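You operate a simulated robot arm through the tools that you are given. There is no shell and no other tool.

You run a simulated robot arm. Do the job below in one go: nothing can be reset, and whatever is moved stays where it is left.

## Task
Size the green tomato in the slide gauge; put it in its ring.
Fine: it comes from the tray at N23; switch the slide gauge on before you measure and off at the end; push the teal slide back open; the ring goes by the width shown.

Only the result counts: the job must be done as asked and must still hold three seconds after the hand-in. Knocking over, shifting, dropping, spilling or breaking anything else fails it.

## Robot
A 6-joint arm with a two-finger parallel gripper, fixed in place. Base frame: the origin is at the foot of the arm, x ahead of it, y to its left, z up; the work surface is at about z = 0.74. Units: m, rad, N and s.
With the tool pointing down near the work surface it reaches from about 0.4 to 0.92 m from the base axis. Its first joint turns from -2.007 to 2.007 rad. Payload 3.43 kg.
The TCP is the grasp point between the finger pads, 0.034 m short of the fingertips. In the tool frame z runs along the fingers and y along their closing line. Largest opening 0.128 m; finger width 0.024, thickness 0.012; the body of the gripper, 0.048 by 0.13 m, starts 0.096 m behind the TCP.
Orientation is that of the tool frame in the base frame, as a unit quaternion [w, x, y, z]. With the fingers straight down and closing along the base's y, the tool's x points along the base's -x, its y along +y and its z along -z.

## Interface
- The arm moves only by the tool drive_tool. Its argument "series" is a list of rows, each a list of 3 entries, a list of its own where there are three numbers: the shift along the tool's x, y, z in m, then the turn, a rotation vector about the tool's x, y, z in rad, then the closure, from 0 (fully open) to 1 (shut). In form: [[[dx, dy, dz], [wx, wy, wz], claw], ...]. A call has 1 to 20 rows; each row shifts and turns the commanded pose from where the row before left it, along the tool's axes as they then stand. Rows are played at 5 a second. More than 0.05 m and 0.15 rad between two rows, or a gripper value outside its range, and nothing of the call is played. A pose out of reach is approached as far as the arm can. The call stops where the force on the tool passes 90 N (or 10 N more than at its start, if that is more) or the arm is blocked; 0.2 s more then pass. The fingers move at their own pace (about 0.108 m/s each) and stop on an object; they squeeze with about 33 N. The grip force told is the motor's: it shows also when the fingers shut on nothing. Time passes only in rows, and 0.2 s behind the last, so rows that do not move let the fingers close. The reply holds the time, the measured pose of the TCP, the force on the tool along the base axes, the opening and the grip force, in the units named above and with some noise, with the torque about the TCP (base axes, N m) and any sound that the robot's microphone picked up.
- Cameras (640 x 400 px; columns grow to the right, rows downward): "scene" is fixed at [0.4113, 0.6514, 1.4781]; the picture's right is [-0.73, 0.68, 0.00], its down [0.65, 0.70, -0.28] and it looks along [-0.19, -0.21, -0.96] (base axes); focal length 309 px, centre (320, 200). "wrist" rides on the gripper at [0.076, -0.011, -0.16] in the tool frame; the picture's right is [0.15, 0.99, 0.00], its down [-0.88, 0.13, -0.46] and it looks along [-0.45, 0.07, 0.89] (tool axes); focal length 234 px, centre (320, 200). There is no depth. A picture from a camera that has moved, and an enlarged one, comes with that camera's place and axes in the base frame and with its lens. The place of the scene camera against the robot may be out by one fixed shift of up to 0.025 m in any direction.
- snapshot(camera): a new picture of that camera. The clock stands still meanwhile.
- raise_lower(by): slides the trunk up (or, below 0, down) by that many m; the arm rides with it, the base frame stays. It gives what a move gives, with no picture.
- enlarge(camera, box): a new picture of the part [left, top, right, bottom] of that camera's present view, enlarged. The clock stands still meanwhile.
- close_job(): hands the job in; it is judged then, once.

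Places have to be worked out from the pictures, the camera data and where the tool is seen. Open the gripper and draw the arm clear of the work before you hand the job in, unless the task says otherwise.

The tools are called after "Emit:" as name(argument=value, ...) on one line, values as JSON. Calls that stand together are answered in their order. drive_tool: Moves the arm, as the interface text tells. Its arguments: {"type":"object","properties":{"series":{"type":"array"}},"required":["series"]} The other tools are called the same way: raise_lower (by) slides the trunk up or down; snapshot (camera) takes a picture; enlarge (camera, box) takes an enlarged picture of a part of a camera's view; close_job () hands the job in.

At the start:

```text
time_s: 0.0
eef_pos: [0.2568, 0.5067, 1.119]
orientation: [0.0, 0.0, 1.0, 0.0]
contact_force: [-1.0, 0.2, 0.2]
moment: [-0.01, -0.03, -0.02]
opening: 0.1278
gripper_force: 0.0
trunk travel left (down, up): [-0.5, 0.29]
```

scene: 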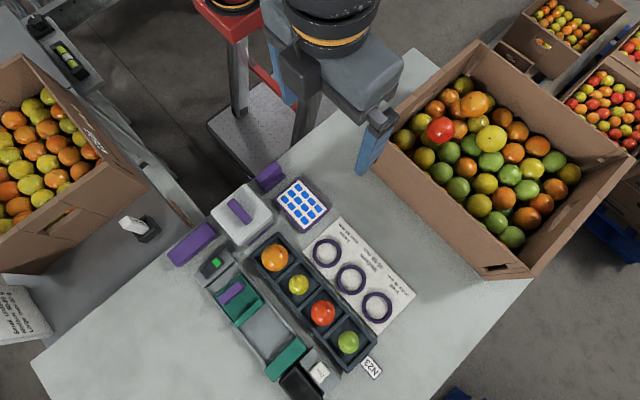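
wrist: 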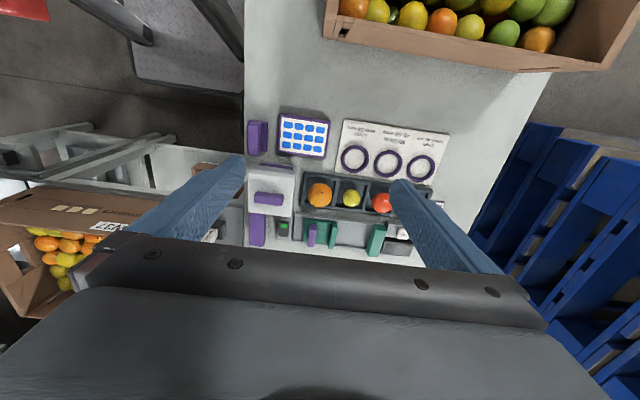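

I start by looking closely at the gauge, the tray and the rings in enlarged pictures.

Emit:
enlarge(camera="scene", box=[160, 160, 420, 400])

Emit:
enlarge(camera="scene", box=[300, 210, 420, 330])

Emit:
enlarge(camera="scene", box=[190, 230, 350, 400])

Emit:
enlarge(camera="wrist", box=[230, 100, 460, 260])

```text
1.67 times, centred on (290, 280) of scene
camera zoom: at [0.4113, 0.6514, 1.4781], right [-0.73, 0.68, 0.0], down [0.65, 0.7, -0.28], along [-0.19, -0.21, -0.96], focal length 516 px, centre (370, 67)
```

zoom: 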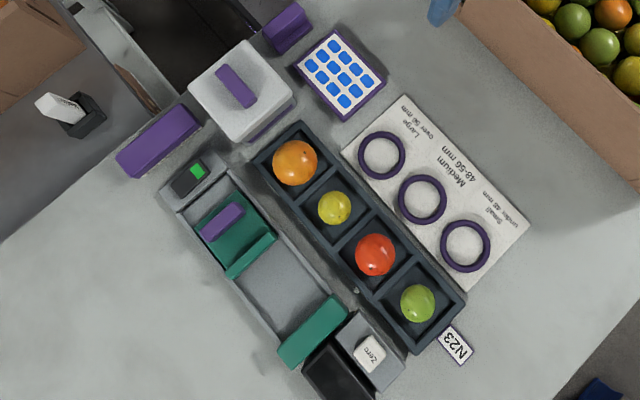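

```text
3.33 times, centred on (360, 270) of scene
camera zoom: at [0.4113, 0.6514, 1.4781], right [-0.73, 0.68, 0.0], down [0.65, 0.7, -0.28], along [-0.19, -0.21, -0.96], focal length 1031 px, centre (187, -33)
```

zoom: 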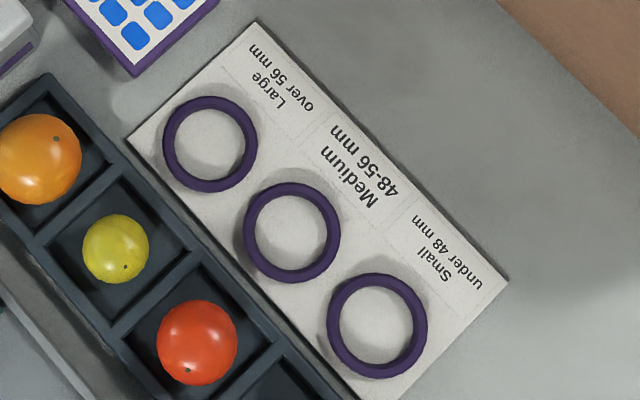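

```text
2.35 times, centred on (270, 315) of scene
camera zoom: at [0.4113, 0.6514, 1.4781], right [-0.73, 0.68, 0.0], down [0.65, 0.7, -0.28], along [-0.19, -0.21, -0.96], focal length 728 px, centre (438, -71)
```

zoom: 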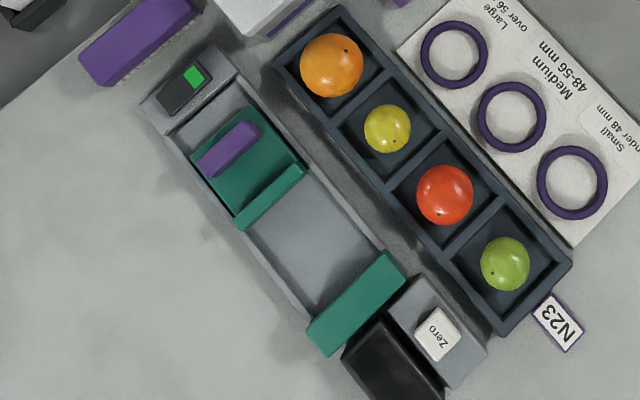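

```text
2.50 times, centred on (345, 180) of wrist
camera zoom: at [0.1801, 0.4948, 1.2787], right [-0.15, 0.99, 0.0], down [0.88, 0.13, 0.46], along [0.45, 0.07, -0.89], focal length 585 px, centre (258, 250)
```

zoom: 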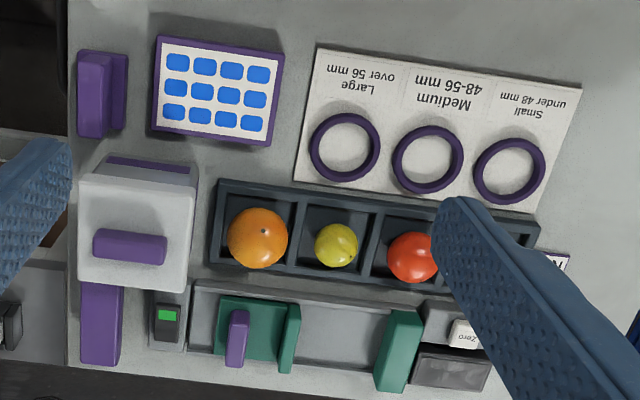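

The gauge lies along y at about x≈0.53: the switch is near y≈0.45, the fixed jaw near y≈0.70. The tray is at x≈0.42 and the rings at x≈0.33. I move the arm to a clear spot above the gauge for a closer wrist view.

Emit:
drive_tool(series=[[[-0.03, 0.018, 0.02], [0, 0, 0], 0], [[-0.03, 0.018, 0.02], [0, 0, 0], 0], [[-0.03, 0.018, 0.02], [0, 0, 0], 0], [[-0.03, 0.018, 0.02], [0, 0, 0], 0], [[-0.03, 0.018, 0.02], [0, 0, 0], 0]])

Emit:
snapshot(camera="wrist")

Emit:
snapshot(camera="scene")

```text
time_s: 1.2
eef_pos: [0.4068, 0.5946, 1.0178]
orientation: [0.0, 0.0, 1.0, 0.0]
contact_force: [0.0, 0.0, 0.1]
moment: [0.01, -0.04, 0.0]
opening: 0.128
gripper_force: 0.1
trunk travel left (down, up): [-0.5, 0.29]
```

```text
taken
camera wrist: at [0.3306, 0.5837, 1.178], right [-0.15, 0.99, 0.0], down [0.88, 0.13, 0.46], along [0.45, 0.07, -0.89], focal length 234 px, centre (320, 200)
```

wrist: 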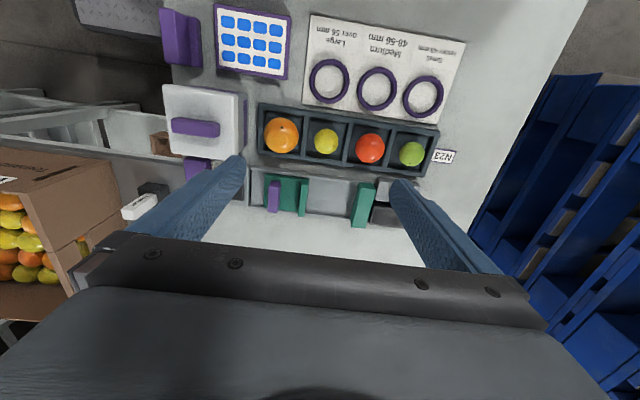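

```text
taken
```

scene: 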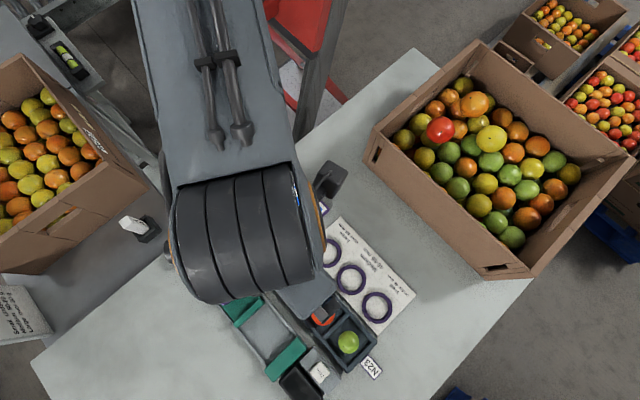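

The fingers hide the gauge ends. I enlarge this view for tray depth and the middle of the gauge.

Emit:
enlarge(camera="wrist", box=[230, 90, 470, 240])

Emit:
enlarge(camera="wrist", box=[380, 130, 460, 180])

```text
2.67 times, centred on (350, 165) of wrist
camera zoom: at [0.3306, 0.5837, 1.178], right [-0.15, 0.99, 0.0], down [0.88, 0.13, 0.46], along [0.45, 0.07, -0.89], focal length 624 px, centre (240, 293)
```

zoom: 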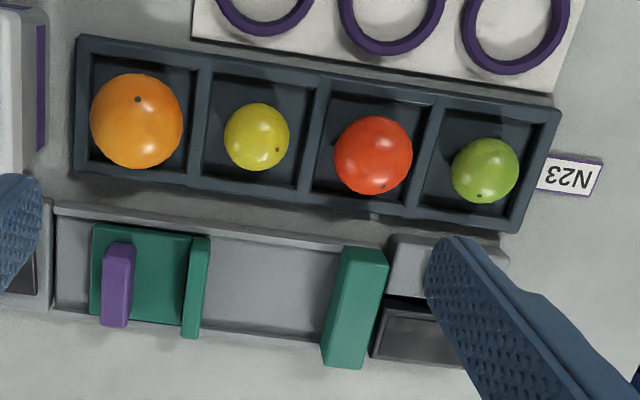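

```text
8.00 times, centred on (420, 155) of wrist
camera zoom: at [0.3306, 0.5837, 1.178], right [-0.15, 0.99, 0.0], down [0.88, 0.13, 0.46], along [0.45, 0.07, -0.89], focal length 1873 px, centre (-480, 560)
```

zoom: 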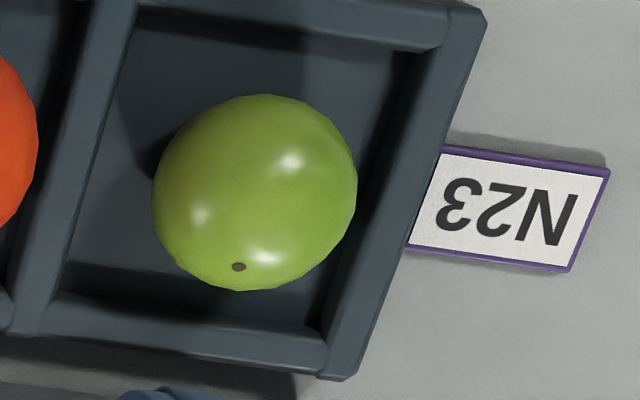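

I move to right over the gauge so that it appears above the fingertips in the wrist picture.

Emit:
drive_tool(series=[[[-0.04, 0, 0], [0, 0, 0], 0], [[-0.04, 0, 0], [0, 0, 0], 0], [[-0.04, 0, 0], [0, 0, 0], 0], [[0, 0, 0], [0, 0, 0], 0]])

Emit:
snapshot(camera="wrist")

Emit:
enlarge(camera="wrist", box=[190, 60, 450, 200])

```text
time_s: 2.2
eef_pos: [0.5267, 0.5972, 1.0173]
orientation: [0.0, 0.0, 1.0, 0.0]
contact_force: [-0.4, 0.6, -0.6]
moment: [0.02, 0.0, 0.0]
opening: 0.128
gripper_force: 0.0
trunk travel left (down, up): [-0.5, 0.29]
```

```text
taken
camera wrist: at [0.4505, 0.5851, 1.1778], right [-0.15, 0.99, 0.0], down [0.88, 0.13, 0.46], along [0.45, 0.07, -0.89], focal length 234 px, centre (320, 200)
```

wrist: 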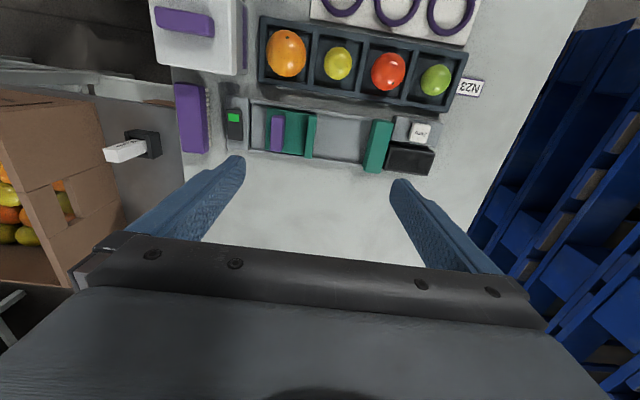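

```text
2.46 times, centred on (320, 130) of wrist
camera zoom: at [0.4505, 0.5851, 1.1778], right [-0.15, 0.99, 0.0], down [0.88, 0.13, 0.46], along [0.45, 0.07, -0.89], focal length 576 px, centre (320, 372)
```

zoom: 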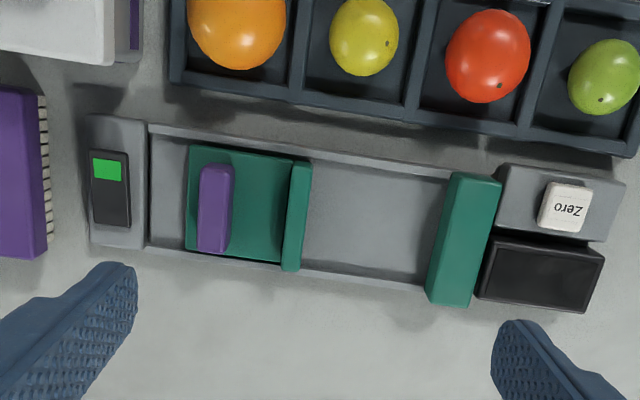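

Gauge layout is clear: switch at the low-y end, slide with a purple grip, fixed jaw, Zero key and dark display at the high-y end. I zoom in on the switch and the display.

Emit:
enlarge(camera="wrist", box=[210, 95, 270, 165])

Emit:
enlarge(camera="wrist", box=[355, 105, 445, 185])

Emit:
enlarge(camera="wrist", box=[240, 90, 340, 170])

Emit:
enlarge(camera="wrist", box=[350, 30, 490, 130])

```text
5.71 times, centred on (240, 130) of wrist
camera zoom: at [0.4505, 0.5851, 1.1778], right [-0.15, 0.99, 0.0], down [0.88, 0.13, 0.46], along [0.45, 0.07, -0.89], focal length 1338 px, centre (777, 600)
```

zoom: 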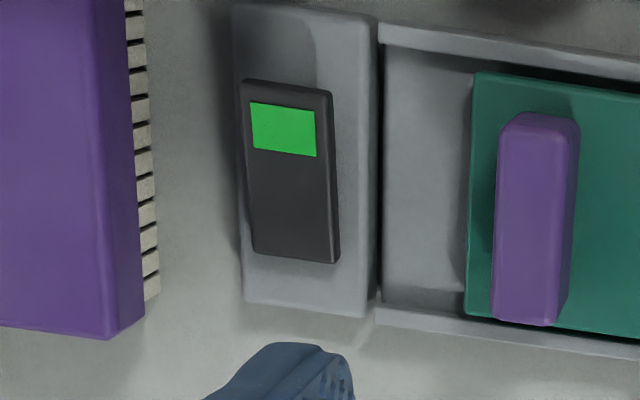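

```text
5.00 times, centred on (400, 145) of wrist
camera zoom: at [0.4505, 0.5851, 1.1778], right [-0.15, 0.99, 0.0], down [0.88, 0.13, 0.46], along [0.45, 0.07, -0.89], focal length 1171 px, centre (-80, 475)
```

zoom: 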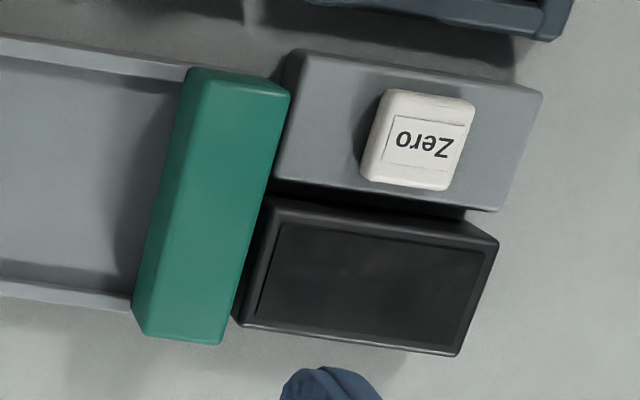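

```text
5.00 times, centred on (290, 130) of wrist
camera zoom: at [0.4505, 0.5851, 1.1778], right [-0.15, 0.99, 0.0], down [0.88, 0.13, 0.46], along [0.45, 0.07, -0.89], focal length 1171 px, centre (470, 550)
```

zoom: 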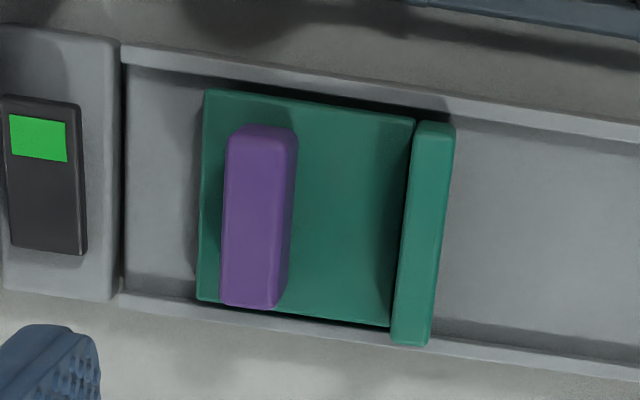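

```text
4.00 times, centred on (420, 80) of wrist
camera zoom: at [0.4505, 0.5851, 1.1778], right [-0.15, 0.99, 0.0], down [0.88, 0.13, 0.46], along [0.45, 0.07, -0.89], focal length 937 px, centre (-80, 680)
```

zoom: 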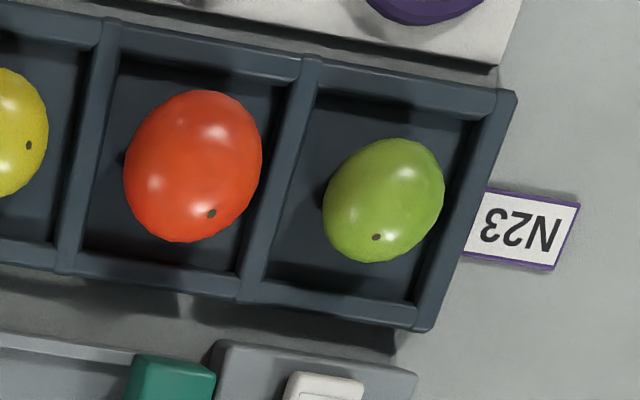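

The switch is a rocker with a green-marked end toward −x (centre about (0.539, 0.454)). The display is dark (off). Next I go above the green tomato for a near-overhead view of its cell.

Emit:
drive_tool(series=[[[0.018, 0.028, 0.02], [0, 0, 0], 0], [[0.018, 0.028, 0.02], [0, 0, 0], 0], [[0.018, 0.028, 0.02], [0, 0, 0], 0], [[0.018, 0.028, 0.02], [0, 0, 0], 0], [[0.018, 0.028, 0.02], [0, 0, 0], 0], [[0.016, 0.028, 0.02], [0, 0, 0], 0], [[0, 0, 0], [0, 0, 0], 0]])

Emit:
snapshot(camera="wrist")

Emit:
enlarge(camera="wrist", box=[250, 80, 400, 190])

Emit:
snapshot(camera="scene")

```text
time_s: 3.8
eef_pos: [0.4176, 0.7556, 0.8971]
orientation: [-0.001, 0.0, 1.0, 0.0]
contact_force: [0.8, -0.2, 0.0]
moment: [0.01, 0.01, 0.02]
opening: 0.1279
gripper_force: 0.0
out of reach, approached as far as the arm can: row 6
trunk travel left (down, up): [-0.5, 0.29]
```

```text
taken
camera wrist: at [0.3408, 0.7443, 1.0566], right [-0.15, 0.99, 0.0], down [0.88, 0.13, 0.46], along [0.45, 0.07, -0.89], focal length 234 px, centre (320, 200)
```

wrist: 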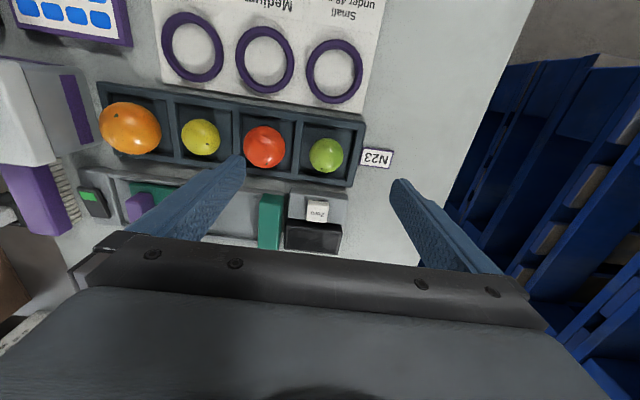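

```text
3.64 times, centred on (325, 135) of wrist
camera zoom: at [0.3408, 0.7443, 1.0566], right [-0.15, 0.99, 0.0], down [0.88, 0.13, 0.46], along [0.45, 0.07, -0.89], focal length 852 px, centre (302, 436)
```

zoom: 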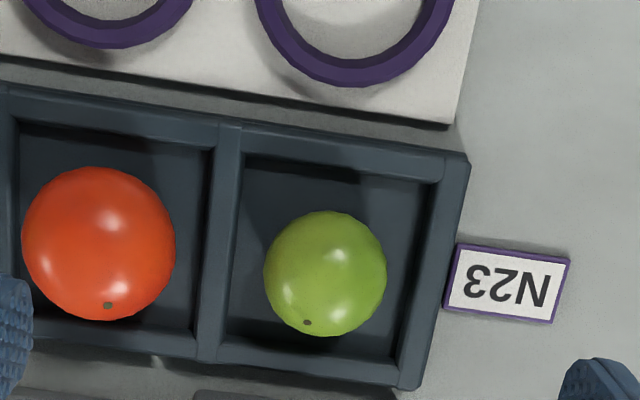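

```text
taken
```

scene: 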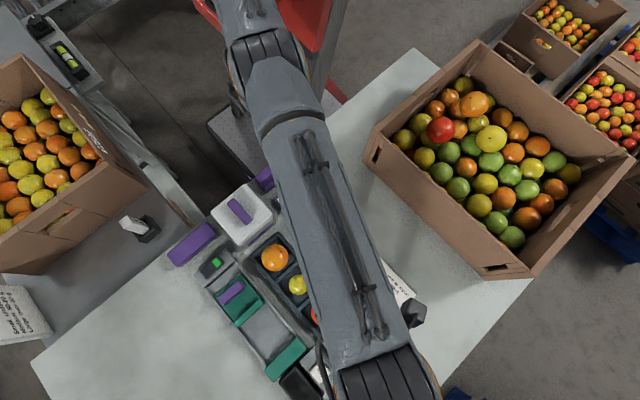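

The cell is about 60–63 mm inside with a rim about level with the tomato's equator. The tomato is at about (0.422, 0.765) and roughly 43 mm across. Reach was limited here, so I raise the trunk for more reach at low heights, then go to the switch first.

Emit:
raise_lower(by=0.12)

```text
time_s: 5.3
eef_pos: [0.3874, 0.7542, 1.0163]
orientation: [0.001, 0.0, 1.0, 0.0]
contact_force: [-0.5, -0.1, -0.3]
moment: [0.0, -0.02, -0.03]
opening: 0.1278
gripper_force: 0.0
trunk travel left (down, up): [-0.62, 0.17]
```

The trunk is up 0.12. I move across to above the switch with the fingers closed for pressing.

Emit:
drive_tool(series=[[[-0.017, -0.037, 0.0], [0, 0, 0], 1], [[-0.017, -0.037, 0.0], [0, 0, 0], 1], [[-0.017, -0.037, 0.0], [0, 0, 0], 1], [[-0.017, -0.037, 0.0], [0, 0, 0], 1], [[-0.017, -0.037, 0.0], [0, 0, 0], 1], [[-0.017, -0.037, 0.0], [0, 0, 0], 1], [[-0.017, -0.037, 0.0], [0, 0, 0], 1], [[-0.017, -0.037, 0.0], [0, 0, 0], 1], [[0, 0, 0], [0, 0, 0], 1]])

Emit:
snapshot(camera="wrist")

```text
time_s: 7.3
eef_pos: [0.5235, 0.4578, 1.0173]
orientation: [0.0, 0.0, 1.0, 0.001]
contact_force: [0.2, 0.3, 0.5]
moment: [-0.03, -0.03, -0.01]
opening: 0.0001
gripper_force: 33.0
trunk travel left (down, up): [-0.62, 0.17]
```

```text
taken
camera wrist: at [0.4467, 0.4467, 1.1766], right [-0.15, 0.99, 0.0], down [0.88, 0.13, 0.46], along [0.45, 0.07, -0.89], focal length 234 px, centre (320, 200)
```

wrist: 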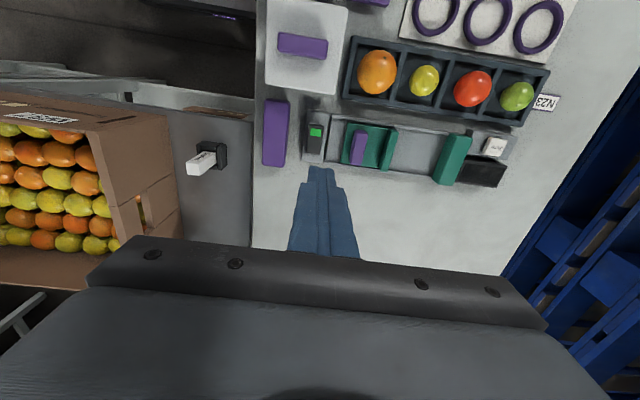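

The tool is above the switch. I enlarge it to fix its place and see how the rocker is tilted.

Emit:
enlarge(camera="wrist", box=[285, 105, 345, 175])

Emit:
enlarge(camera="scene", box=[190, 240, 240, 290])

```text
5.71 times, centred on (315, 140) of wrist
camera zoom: at [0.4467, 0.4467, 1.1766], right [-0.15, 0.99, 0.0], down [0.88, 0.13, 0.46], along [0.45, 0.07, -0.89], focal length 1338 px, centre (349, 543)
```

zoom: 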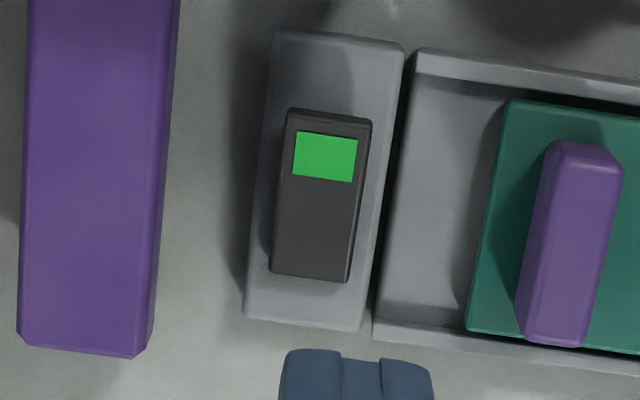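

```text
8.00 times, centred on (215, 265) of scene
camera zoom: at [0.4113, 0.6514, 1.4781], right [-0.73, 0.68, 0.0], down [0.65, 0.7, -0.28], along [-0.19, -0.21, -0.96], focal length 2475 px, centre (1160, -320)
```

zoom: 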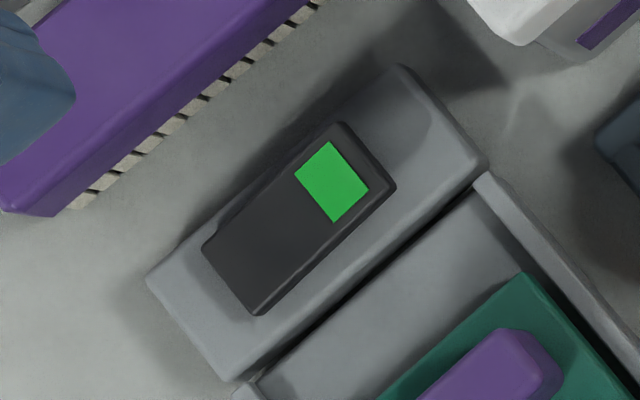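

The rocker spans x≈0.515–0.564 at y≈0.453, with its green end raised, so pressing that end should switch it on. I lower the closed fingertips to just above the green end.

Emit:
drive_tool(series=[[[0, -0.005, 0.04], [0, 0, 0], 1], [[0, 0, 0.04], [0, 0, 0], 1], [[0, 0, 0.04], [0, 0, 0], 1], [[0, 0, 0.04], [0, 0, 0], 1], [[0, 0, 0.03], [0, 0, 0], 1], [[0, 0, 0], [0, 0, 0], 1]])

Emit:
snapshot(camera="wrist")

Emit:
enlarge(camera="scene", box=[170, 210, 250, 300])

```text
time_s: 8.7
eef_pos: [0.5226, 0.4529, 0.8262]
orientation: [0.001, 0.0, 1.0, 0.001]
contact_force: [-0.1, -0.1, 0.7]
moment: [-0.01, 0.01, -0.02]
opening: 0.0
gripper_force: 33.2
trunk travel left (down, up): [-0.62, 0.17]
```

```text
taken
camera wrist: at [0.4458, 0.4411, 0.9861], right [-0.15, 0.99, 0.0], down [0.88, 0.13, 0.46], along [0.45, 0.07, -0.89], focal length 234 px, centre (320, 200)
```

wrist: 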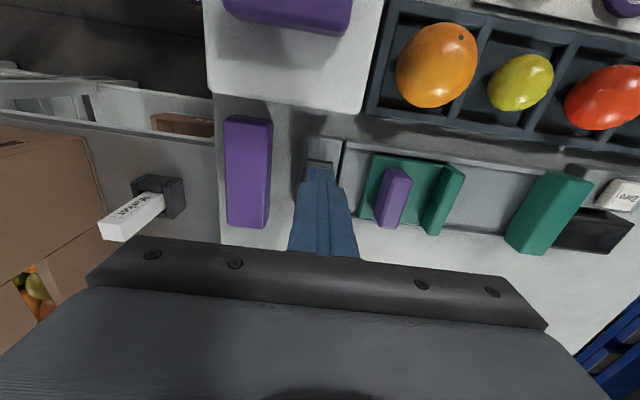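

```text
4.44 times, centred on (210, 255) of scene
camera zoom: at [0.4113, 0.6514, 1.4781], right [-0.73, 0.68, 0.0], down [0.65, 0.7, -0.28], along [-0.19, -0.21, -0.96], focal length 1375 px, centre (809, -44)
```

zoom: 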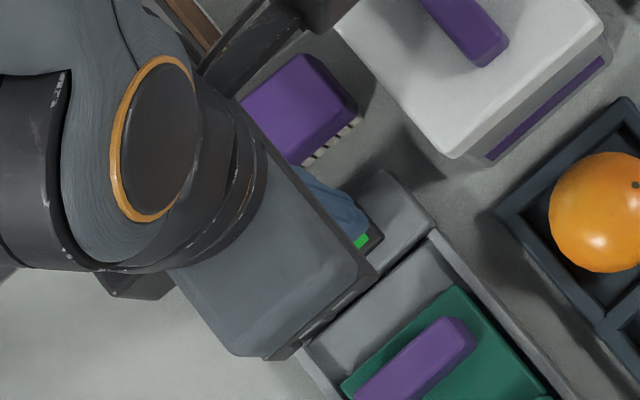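

I check the fingertip's alignment over the rocker close up.

Emit:
enlarge(camera="wrist", box=[280, 120, 360, 210])

```text
4.44 times, centred on (320, 165) of wrist
camera zoom: at [0.4458, 0.4411, 0.9861], right [-0.15, 0.99, 0.0], down [0.88, 0.13, 0.46], along [0.45, 0.07, -0.89], focal length 1041 px, centre (320, 356)
```

zoom: 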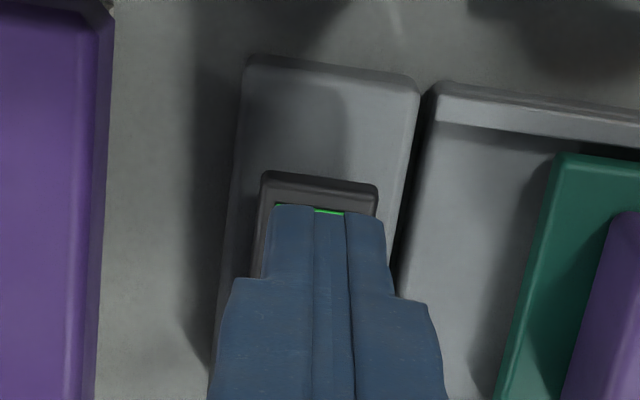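

The tip is centred over the green end. I lower in small steps and watch the force.

Emit:
drive_tool(series=[[[0, 0, 0.004], [0, 0, 0], 1], [[0, 0, 0.004], [0, 0, 0], 1], [[0, 0, 0.003], [0, 0, 0], 1], [[0, 0, 0], [0, 0, 0], 1]])

```text
time_s: 9.7
eef_pos: [0.5228, 0.4539, 0.8156]
orientation: [-0.001, 0.001, 1.0, 0.001]
contact_force: [0.0, -0.5, 0.7]
moment: [0.03, -0.01, 0.03]
opening: 0.0
gripper_force: 32.5
trunk travel left (down, up): [-0.62, 0.17]
```

No contact yet with the tip at about z=0.782; I continue down in 2 mm steps.

Emit:
drive_tool(series=[[[0, 0, 0.002], [0, 0, 0], 1], [[0, 0, 0.002], [0, 0, 0], 1], [[0, 0, 0.002], [0, 0, 0], 1], [[0, 0, 0], [0, 0, 0], 1]])

Emit:
enlarge(camera="wrist", box=[280, 120, 360, 210])

```text
time_s: 10.7
eef_pos: [0.5232, 0.4543, 0.8089]
orientation: [0.0, 0.0, 1.0, 0.001]
contact_force: [0.6, 0.7, 0.0]
moment: [-0.01, -0.02, -0.01]
opening: 0.0
gripper_force: 32.6
trunk travel left (down, up): [-0.62, 0.17]
```

```text
4.44 times, centred on (320, 165) of wrist
camera zoom: at [0.4459, 0.4423, 0.969], right [-0.15, 0.99, 0.0], down [0.88, 0.13, 0.46], along [0.45, 0.07, -0.89], focal length 1041 px, centre (320, 356)
```

zoom: 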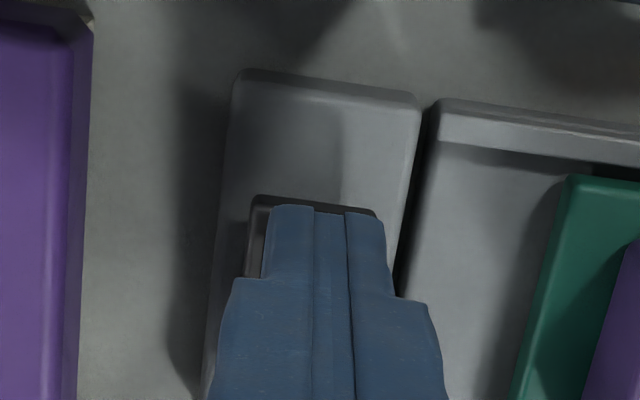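

Still no contact at tip z≈0.775; I continue in 2 mm steps with a slight y correction.

Emit:
drive_tool(series=[[[0, -0.002, 0.002], [0, 0, 0], 1], [[0, 0, 0.002], [0, 0, 0], 1], [[0, 0, 0], [0, 0, 0], 1]])

```text
time_s: 11.5
eef_pos: [0.5217, 0.4522, 0.8055]
orientation: [-0.001, 0.0, 1.0, 0.001]
contact_force: [-1.0, -1.1, 1.0]
moment: [-0.03, 0.03, 0.0]
opening: 0.0
gripper_force: 33.2
trunk travel left (down, up): [-0.62, 0.17]
```

Emit:
drive_tool(series=[[[0, 0, 0.002], [0, 0, 0], 1], [[0, 0, 0.001], [0, 0, 0], 1], [[0, 0, 0], [0, 0, 0], 1]])

Emit:
enlarge(camera="wrist", box=[280, 120, 360, 210])

```text
time_s: 12.3
eef_pos: [0.5225, 0.4515, 0.8016]
orientation: [0.0, 0.0, 1.0, 0.002]
contact_force: [-0.5, 0.2, -0.2]
moment: [0.0, -0.01, 0.01]
opening: 0.0
gripper_force: 32.7
trunk travel left (down, up): [-0.62, 0.17]
```

```text
4.44 times, centred on (320, 165) of wrist
camera zoom: at [0.4458, 0.4405, 0.9623], right [-0.15, 0.99, 0.0], down [0.88, 0.13, 0.46], along [0.45, 0.07, -0.89], focal length 1041 px, centre (320, 356)
```

zoom: 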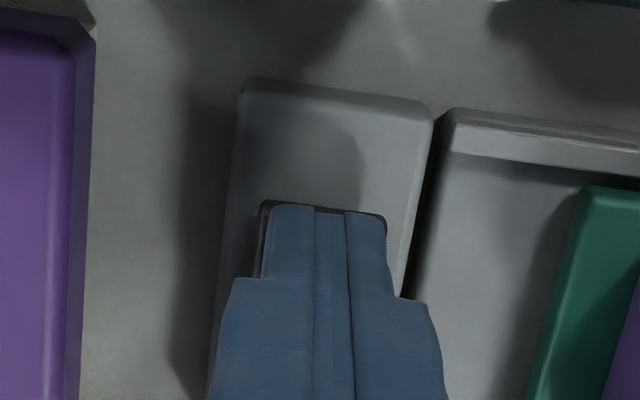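

Tip is at about 0.768 with no contact yet; continuing with small steps.

Emit:
drive_tool(series=[[[0, 0.001, 0.002], [0, 0, 0], 1], [[0, 0, 0.001], [0, 0, 0], 1], [[0, 0, 0], [0, 0, 0], 1]])

```text
time_s: 13.1
eef_pos: [0.5221, 0.4529, 0.8008]
orientation: [0.001, 0.0, 1.0, 0.001]
contact_force: [-4.3, -7.0, 18.3]
moment: [-0.26, -0.09, 0.03]
opening: 0.0
gripper_force: 33.3
trunk travel left (down, up): [-0.62, 0.17]
```

Contact, 18 N at tip z≈0.767. I press on 1–2 mm at a time to trip the rocker.

Emit:
drive_tool(series=[[[0, 0, 0.0015], [0, 0, 0], 1], [[0, 0, 0], [0, 0, 0], 1]])

Emit:
enlarge(camera="wrist", box=[280, 120, 360, 210])

```text
time_s: 13.7
eef_pos: [0.5218, 0.453, 0.8006]
orientation: [0.002, 0.0, 1.0, 0.001]
contact_force: [-8.5, -11.5, 43.4]
moment: [-0.47, -0.26, 0.22]
opening: 0.0
gripper_force: 32.9
trunk travel left (down, up): [-0.62, 0.17]
```

```text
4.44 times, centred on (320, 165) of wrist
camera zoom: at [0.4452, 0.4407, 0.9603], right [-0.15, 0.99, 0.0], down [0.88, 0.13, 0.46], along [0.45, 0.07, -0.89], focal length 1041 px, centre (320, 356)
```

zoom: 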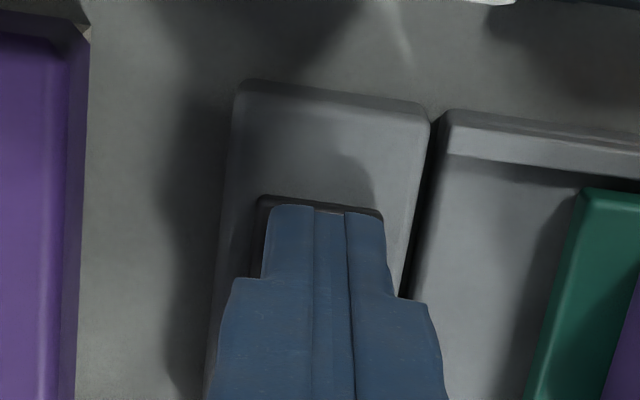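

The contact force leans to −x and acts at the tip's +x edge, so the rocker's surface rises toward +x: the green end is already down and the plain end is the raised one. I lift off and look again at switch and display.

Emit:
drive_tool(series=[[[0, 0, -0.004], [0, 0, 0], 1], [[0, 0, -0.03], [0, 0, 0], 1], [[0, 0, -0.03], [0, 0, 0], 1], [[0, 0, 0], [0, 0, 0], 1]])

Emit:
snapshot(camera="wrist")

Emit:
enlarge(camera="wrist", box=[500, 140, 640, 260])

Emit:
enlarge(camera="wrist", box=[280, 100, 360, 190])

```text
time_s: 14.7
eef_pos: [0.5228, 0.4528, 0.862]
orientation: [0.001, 0.0, 1.0, 0.0]
contact_force: [-0.1, 0.6, 0.1]
moment: [-0.02, -0.02, -0.03]
opening: 0.0001
gripper_force: 33.0
trunk travel left (down, up): [-0.62, 0.17]
```

```text
taken
camera wrist: at [0.4456, 0.4418, 1.0212], right [-0.15, 0.99, 0.0], down [0.88, 0.13, 0.46], along [0.45, 0.07, -0.89], focal length 234 px, centre (320, 200)
```

wrist: 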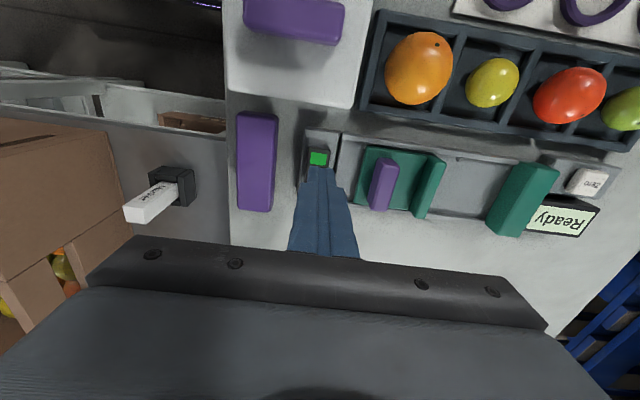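

```text
3.33 times, centred on (570, 200) of wrist
camera zoom: at [0.4456, 0.4418, 1.0212], right [-0.15, 0.99, 0.0], down [0.88, 0.13, 0.46], along [0.45, 0.07, -0.89], focal length 781 px, centre (-513, 200)
```

zoom: 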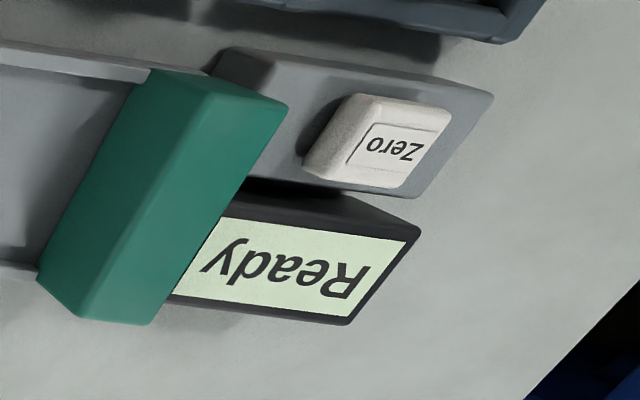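

```text
4.44 times, centred on (320, 145) of wrist
camera zoom: at [0.4456, 0.4418, 1.0212], right [-0.15, 0.99, 0.0], down [0.88, 0.13, 0.46], along [0.45, 0.07, -0.89], focal length 1041 px, centre (320, 444)
```

zoom: 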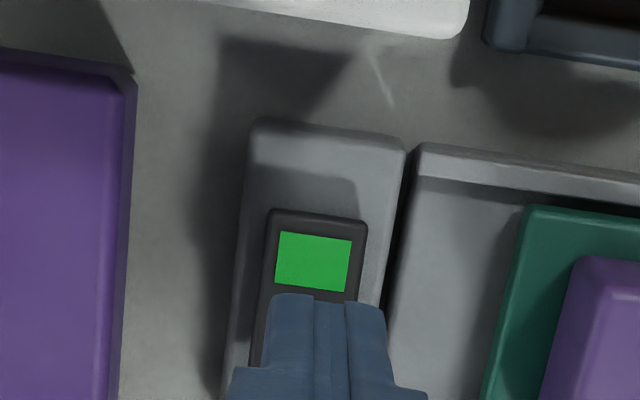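

The display now reads "Ready": the gauge is on (green end down = on). Now I rise and turn the tool −90° about its axis so the fingers close along x for the tomato.

Emit:
drive_tool(series=[[[0, 0, -0.05], [0, 0, 0], 0.58], [[0, 0, -0.05], [0, 0, 0], 0.58], [[0, 0, 0], [0, 0, -0.1428], 0.58], [[0, 0, 0], [0, 0, -0.1428], 0.58], [[0, 0, 0], [0, 0, -0.1428], 0.58], [[0, 0, 0], [0, 0, -0.1428], 0.58], [[0, 0, 0], [0, 0, -0.1428], 0.58], [[0, 0, 0], [0, 0, -0.1428], 0.58], [[0, 0, 0], [0, 0, -0.1428], 0.58], [[0, 0, 0], [0, 0, -0.1428], 0.58], [[0, 0, 0], [0, 0, -0.1428], 0.58], [[0, 0, 0], [0, 0, -0.1428], 0.58], [[0, 0, 0], [0, 0, -0.1428], 0.58], [[0, 0, 0], [0, 0, 0], 0.58]])

```text
time_s: 17.7
eef_pos: [0.5228, 0.453, 0.9619]
orientation: [0.0, 0.707, -0.707, -0.001]
contact_force: [-0.1, 0.4, -0.3]
moment: [-0.01, 0.03, 0.0]
opening: 0.0538
gripper_force: 0.0
trunk travel left (down, up): [-0.62, 0.17]
```

Orientation is as wanted, opening 54 mm. I move above the green tomato.

Emit:
drive_tool(series=[[[-0.039, 0.0125, 0], [0, 0, 0], 0.58], [[-0.039, 0.0125, 0], [0, 0, 0], 0.58], [[-0.039, 0.0125, 0], [0, 0, 0], 0.58], [[-0.039, 0.0125, 0], [0, 0, 0], 0.58], [[-0.039, 0.0125, 0], [0, 0, 0], 0.58], [[-0.039, 0.0125, 0], [0, 0, 0], 0.58], [[-0.039, 0.0125, 0], [0, 0, 0], 0.58], [[-0.039, 0.0125, 0.03], [0, 0, 0], 0.58], [[0, 0, 0.03], [0, 0, 0], 0.58], [[0, 0, 0], [0, 0, 0], 0.58]])

Emit:
snapshot(camera="wrist")

Emit:
enlarge(camera="wrist", box=[250, 80, 410, 200])

```text
refused: row 8 steps farther than a row can; nothing moved
```

```text
taken
camera wrist: at [0.5328, 0.3766, 1.122], right [-0.99, -0.15, 0.0], down [-0.13, 0.88, 0.46], along [-0.07, 0.45, -0.89], focal length 234 px, centre (320, 200)
```

wrist: 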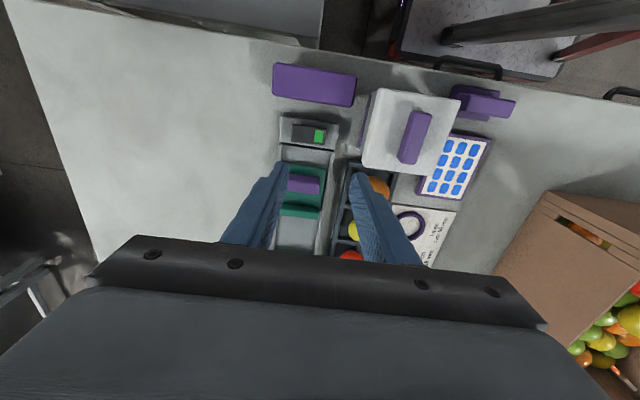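

```text
3.33 times, centred on (330, 140) of wrist
camera zoom: at [0.5328, 0.3766, 1.122], right [-0.99, -0.15, 0.0], down [-0.13, 0.88, 0.46], along [-0.07, 0.45, -0.89], focal length 781 px, centre (287, 400)
```

zoom: 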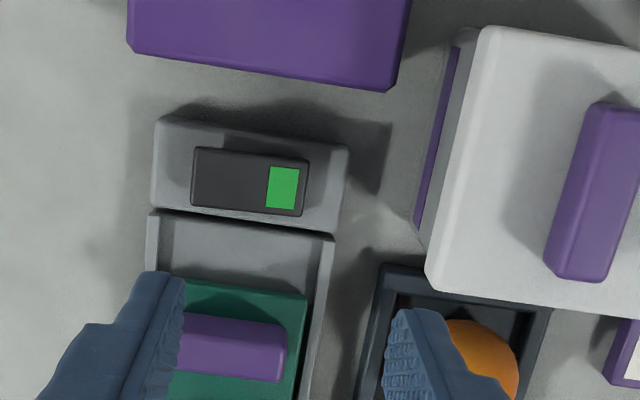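

One row was too long, so nothing moved. I resend with shorter rows.

Emit:
drive_tool(series=[[[-0.039, 0.0125, 0], [0, 0, 0], 0.58], [[-0.039, 0.0125, 0], [0, 0, 0], 0.58], [[-0.039, 0.0125, 0], [0, 0, 0], 0.58], [[-0.039, 0.0125, 0], [0, 0, 0], 0.58], [[-0.039, 0.0125, 0], [0, 0, 0], 0.58], [[-0.039, 0.0125, 0], [0, 0, 0], 0.58], [[-0.039, 0.0125, 0], [0, 0, 0], 0.58], [[-0.039, 0.0125, 0], [0, 0, 0], 0.58], [[0, 0, 0.03], [0, 0, 0], 0.58], [[0, 0, 0.03], [0, 0, 0], 0.58], [[0, 0, 0], [0, 0, 0], 0.58]])

Emit:
snapshot(camera="wrist")

Emit:
enlarge(camera="wrist", box=[250, 80, 410, 200])

```text
time_s: 20.1
eef_pos: [0.4154, 0.7543, 0.9001]
orientation: [0.001, 0.707, -0.707, 0.001]
contact_force: [0.0, 0.2, -0.6]
moment: [0.0, 0.02, 0.0]
opening: 0.0538
gripper_force: 0.0
out of reach, approached as far as the arm can: row 8, 9
trunk travel left (down, up): [-0.62, 0.17]
```

```text
taken
camera wrist: at [0.4265, 0.6781, 1.0598], right [-0.99, -0.15, 0.0], down [-0.13, 0.88, 0.45], along [-0.07, 0.45, -0.89], focal length 234 px, centre (320, 200)
```

wrist: 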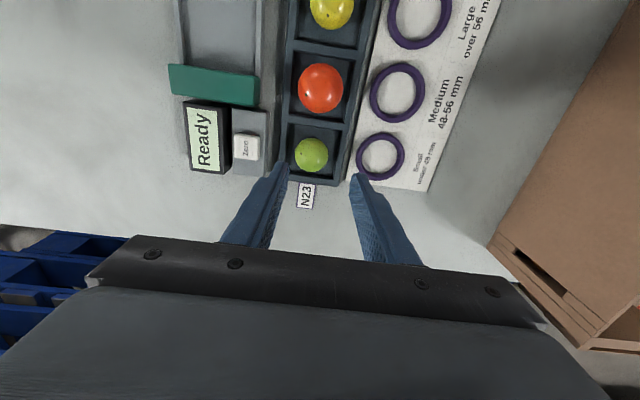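

```text
3.33 times, centred on (330, 140) of wrist
camera zoom: at [0.4265, 0.6781, 1.0598], right [-0.99, -0.15, 0.0], down [-0.13, 0.88, 0.45], along [-0.07, 0.45, -0.89], focal length 781 px, centre (287, 400)
```

zoom: 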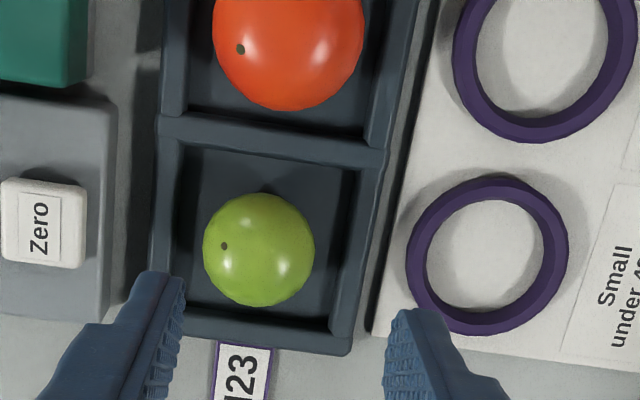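

The gauge reads "Ready" and the tomato is at about (0.423, 0.765). I shift over it and lower to z≈0.85, checking the pose reached.

Emit:
drive_tool(series=[[[0, 0, 0.025], [0, 0, 0], 0.58], [[-0.0103, -0.0078, 0.025], [0, 0, 0], 0.58], [[0, 0, 0], [0, 0, 0], 0.58]])

Emit:
enlarge(camera="wrist", box=[240, 80, 400, 200])

```text
time_s: 20.9
eef_pos: [0.4192, 0.7541, 0.8501]
orientation: [0.0, 0.707, -0.707, 0.0]
contact_force: [-0.2, -0.5, 0.0]
moment: [0.01, 0.03, 0.03]
opening: 0.0538
gripper_force: 0.0
out of reach, approached as far as the arm can: row 1, 2
trunk travel left (down, up): [-0.62, 0.17]
```

```text
3.33 times, centred on (320, 140) of wrist
camera zoom: at [0.4298, 0.678, 1.0098], right [-0.99, -0.15, 0.0], down [-0.13, 0.88, 0.46], along [-0.07, 0.45, -0.89], focal length 781 px, centre (320, 400)
```

zoom: 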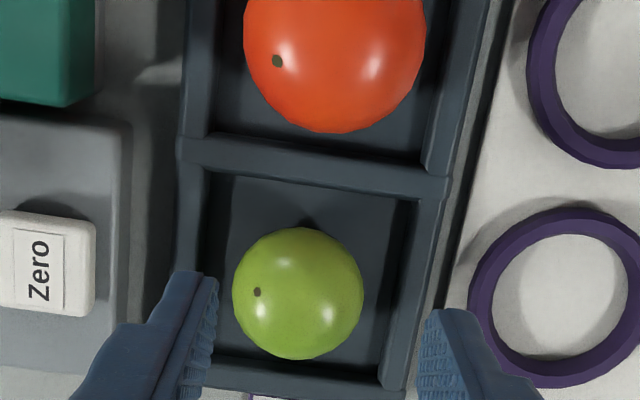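

The arm stops about 1 cm short here, and reach seems to shrink lower down with the trunk raised, so raising it was the wrong way. I pull in and up, then lower the trunk again.

Emit:
drive_tool(series=[[[0.015, 0, -0.04], [0, 0, 0], 0.58], [[0.015, 0, -0.04], [0, 0, 0], 0.58], [[0.015, 0, -0.04], [0, 0, 0], 0.58], [[0.015, 0, -0.04], [0, 0, 0], 0.58], [[0, 0, 0], [0, 0, 0], 0.58]])

Emit:
raise_lower(by=-0.12)

```text
time_s: 22.1
eef_pos: [0.4377, 0.7264, 1.0147]
orientation: [-0.001, -0.707, 0.707, 0.0]
contact_force: [-0.7, 0.0, -0.2]
moment: [0.0, -0.01, 0.0]
opening: 0.0536
gripper_force: 0.1
out of reach, approached as far as the arm can: row 1, 2, 3, 4
trunk travel left (down, up): [-0.62, 0.17]
```

```text
time_s: 23.6
eef_pos: [0.4645, 0.7296, 0.8955]
orientation: [-0.001, -0.707, 0.707, 0.0]
contact_force: [-0.3, -0.3, 0.1]
moment: [0.02, 0.0, 0.01]
opening: 0.0536
gripper_force: 0.0
trunk travel left (down, up): [-0.5, 0.29]
```

The trunk is back at its start height. I send a still row to see where the arm settles.

Emit:
drive_tool(series=[[[0, 0, 0], [0, 0, 0], 0.58], [[0, 0, 0], [0, 0, 0], 0.58]])

Emit:
snapshot(camera="scene")

Emit:
snapshot(camera="wrist")

```text
time_s: 24.2
eef_pos: [0.4644, 0.7298, 0.8947]
orientation: [-0.001, -0.707, 0.707, 0.0]
contact_force: [0.1, -0.1, -0.1]
moment: [-0.04, 0.03, 0.01]
opening: 0.0537
gripper_force: 0.1
trunk travel left (down, up): [-0.5, 0.29]
```

```text
taken
```

scene: 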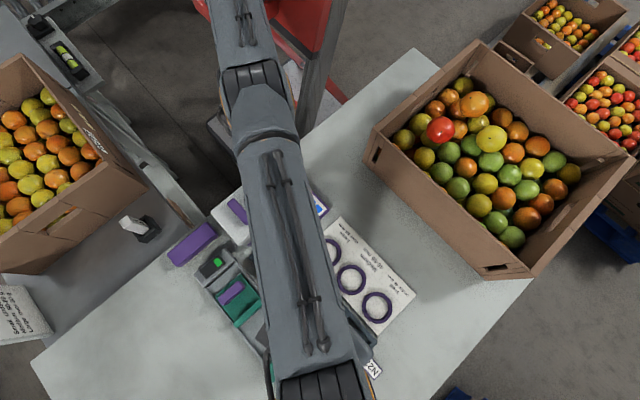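

```text
taken
camera wrist: at [0.4754, 0.6539, 1.0549], right [-0.99, -0.15, 0.0], down [-0.13, 0.88, 0.45], along [-0.07, 0.45, -0.89], focal length 234 px, centre (320, 200)
```

wrist: 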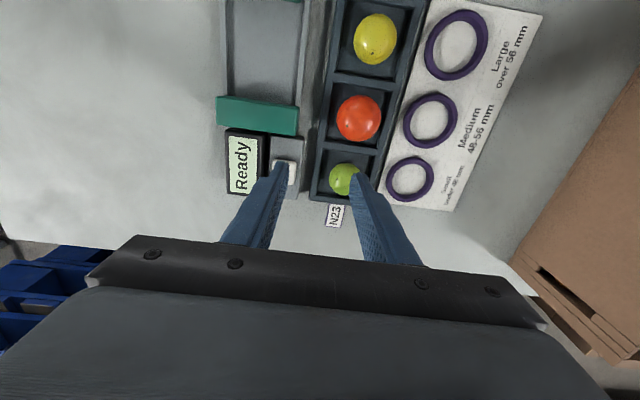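

The arm has settled at radius 0.865 m, z=0.895. I pull inward toward the robot and check that moves are followed exactly again.

Emit:
drive_tool(series=[[[0.03, 0, 0], [0, 0, 0], 0.58], [[0.03, 0, 0], [0, 0, 0], 0.58], [[0, 0, 0], [0, 0, 0], 0.58]])

```text
time_s: 25.0
eef_pos: [0.4753, 0.7208, 0.8989]
orientation: [0.002, 0.707, -0.707, 0.001]
contact_force: [-0.2, 0.7, 0.2]
moment: [-0.01, -0.01, 0.01]
opening: 0.054
gripper_force: 0.0
out of reach, approached as far as the arm can: row 1, 2
trunk travel left (down, up): [-0.5, 0.29]
```

The arm hangs at its reach limit (about 0.863 m here), so radial moves are not followed. Tilting the tool slightly so the fingers lean outward (+y) brings the wrist inward and frees reach; I try a 0.15 rad tilt.

Emit:
drive_tool(series=[[[0, 0, 0], [0, -0.1, 0], 0.58], [[0, 0, 0], [0, -0.1, 0], 0.58], [[0, 0, 0], [0, 0, 0], 0.58], [[0, 0, 0], [0, 0, 0], 0.58]])

```text
time_s: 26.0
eef_pos: [0.498, 0.7593, 0.9086]
orientation: [0.068, -0.703, 0.704, 0.07]
contact_force: [0.7, 0.2, -0.5]
moment: [0.01, 0.02, -0.01]
opening: 0.0537
gripper_force: 0.1
out of reach, approached as far as the arm can: row 1, 2
trunk travel left (down, up): [-0.5, 0.29]
```

Only the wrist turned; the elbow seems stuck straight. I command clear inward steps (free space at this height) to bend the elbow again.

Emit:
drive_tool(series=[[[0.036, 0.022, 0], [0, 0, 0], 0.58], [[0.036, 0.022, 0], [0, 0, 0], 0.58], [[0, 0, 0], [0, 0, 0], 0.58]])

```text
time_s: 26.8
eef_pos: [0.4971, 0.7576, 0.9083]
orientation: [0.067, -0.703, 0.704, 0.071]
contact_force: [0.3, 0.4, 0.1]
moment: [0.01, 0.0, -0.03]
opening: 0.0536
gripper_force: 0.1
out of reach, approached as far as the arm can: row 1, 2
trunk travel left (down, up): [-0.5, 0.29]
```

It crept inward about 2 mm, so it is slowly coming out of the straight-elbow pose. I repeat inward steps a couple at a time, adding a little sideways motion.

Emit:
drive_tool(series=[[[0.036, 0.0, 0], [0, 0, 0], 0.58], [[0.036, 0.0, 0], [0, 0, 0], 0.58], [[0.0, 0, 0], [0, 0, 0], 0.58]])

```text
time_s: 27.6
eef_pos: [0.5196, 0.7455, 0.9065]
orientation: [0.068, -0.704, 0.704, 0.07]
contact_force: [-0.2, 0.0, 0.3]
moment: [-0.01, -0.02, -0.03]
opening: 0.0539
gripper_force: 0.1
out of reach, approached as far as the arm can: row 1, 2
trunk travel left (down, up): [-0.5, 0.29]
```

Still sliding along the limit. A downward move should make the elbow flex, so I command down and inward together (tips stay above 0.82, clear of everything).

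Emit:
drive_tool(series=[[[0.02, 0.0, 0.02], [0, 0, 0], 0.58], [[0.02, 0.0, 0.02], [0, 0, 0], 0.58], [[0.0, 0, 0], [0, 0, 0], 0.58]])

```text
time_s: 28.4
eef_pos: [0.5372, 0.7431, 0.8673]
orientation: [-0.069, 0.704, -0.703, -0.07]
contact_force: [0.5, -0.5, 0.0]
moment: [0.02, -0.03, 0.0]
opening: 0.0537
gripper_force: 0.1
out of reach, approached as far as the arm can: row 1, 2
trunk travel left (down, up): [-0.5, 0.29]
```

I look at the arm's posture in the scene picture to understand what is limiting it.

Emit:
snapshot(camera="scene")

Emit:
snapshot(camera="wrist")

```text
taken
```

scene: 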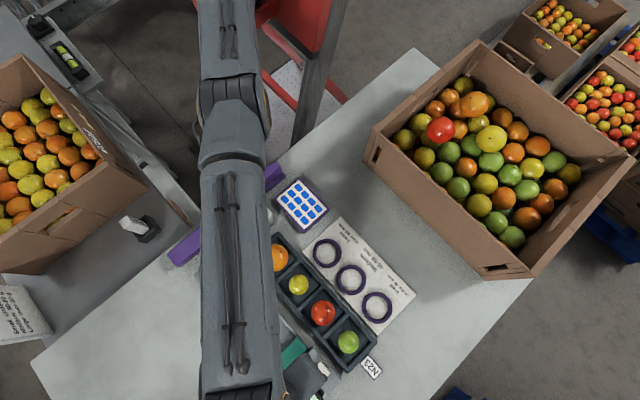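

```text
taken
camera wrist: at [0.5479, 0.6371, 1.0084], right [-0.99, -0.14, -0.03], down [-0.13, 0.77, 0.62], along [-0.07, 0.62, -0.78], focal length 234 px, centre (320, 200)
```

wrist: 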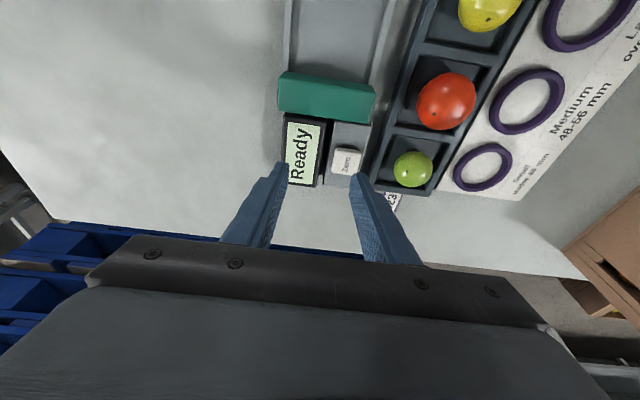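

The arm is straight in plan. A pure wrist pitch should mix in some elbow bend, so I pitch the tool back toward vertical about the wrist while pulling inward.

Emit:
drive_tool(series=[[[0.022, 0.0, 0.0], [0, 0.1, 0], 0.58], [[0.022, 0.0, 0.0], [0, 0.1, 0], 0.58], [[0.0, 0, 0], [0, 0, 0], 0.58]])

```text
time_s: 29.2
eef_pos: [0.5368, 0.6983, 0.8602]
orientation: [-0.002, -0.707, 0.707, -0.001]
contact_force: [-0.1, -0.1, 0.5]
moment: [-0.04, 0.02, 0.02]
opening: 0.0538
gripper_force: 0.0
trunk travel left (down, up): [-0.5, 0.29]
```

That was followed exactly. Now I move inward and up to get well away from the limit.

Emit:
drive_tool(series=[[[0.02, 0.0, -0.02], [0, 0, 0], 0.58], [[0.03, 0.0, -0.02], [0, 0, 0], 0.58], [[0.03, 0, 0], [0, 0, 0], 0.58], [[0.0, 0, 0], [0, 0, 0], 0.58]])

```text
time_s: 30.2
eef_pos: [0.5576, 0.6671, 0.9115]
orientation: [-0.003, -0.707, 0.707, 0.0]
contact_force: [0.1, 0.1, -0.3]
moment: [-0.02, 0.01, -0.02]
opening: 0.0537
gripper_force: 0.1
out of reach, approached as far as the arm can: row 1, 2, 3
trunk travel left (down, up): [-0.5, 0.29]
```

Still pinned along the limit. I combine an inward tilt in the radial plane with an inward shift in the same row, which should bend the elbow the permitted way.

Emit:
drive_tool(series=[[[0.0368, 0.0308, 0.0], [-0.09, 0.107, 0], 0.58], [[0.0, 0, 0], [0, 0, 0], 0.58]])

```text
time_s: 30.8
eef_pos: [0.54, 0.6475, 0.9135]
orientation: [-0.054, -0.705, 0.707, -0.004]
contact_force: [0.1, -0.3, 0.1]
moment: [0.01, 0.0, 0.01]
opening: 0.0537
gripper_force: 0.0
out of reach, approached as far as the arm can: row 1
trunk travel left (down, up): [-0.5, 0.29]
```

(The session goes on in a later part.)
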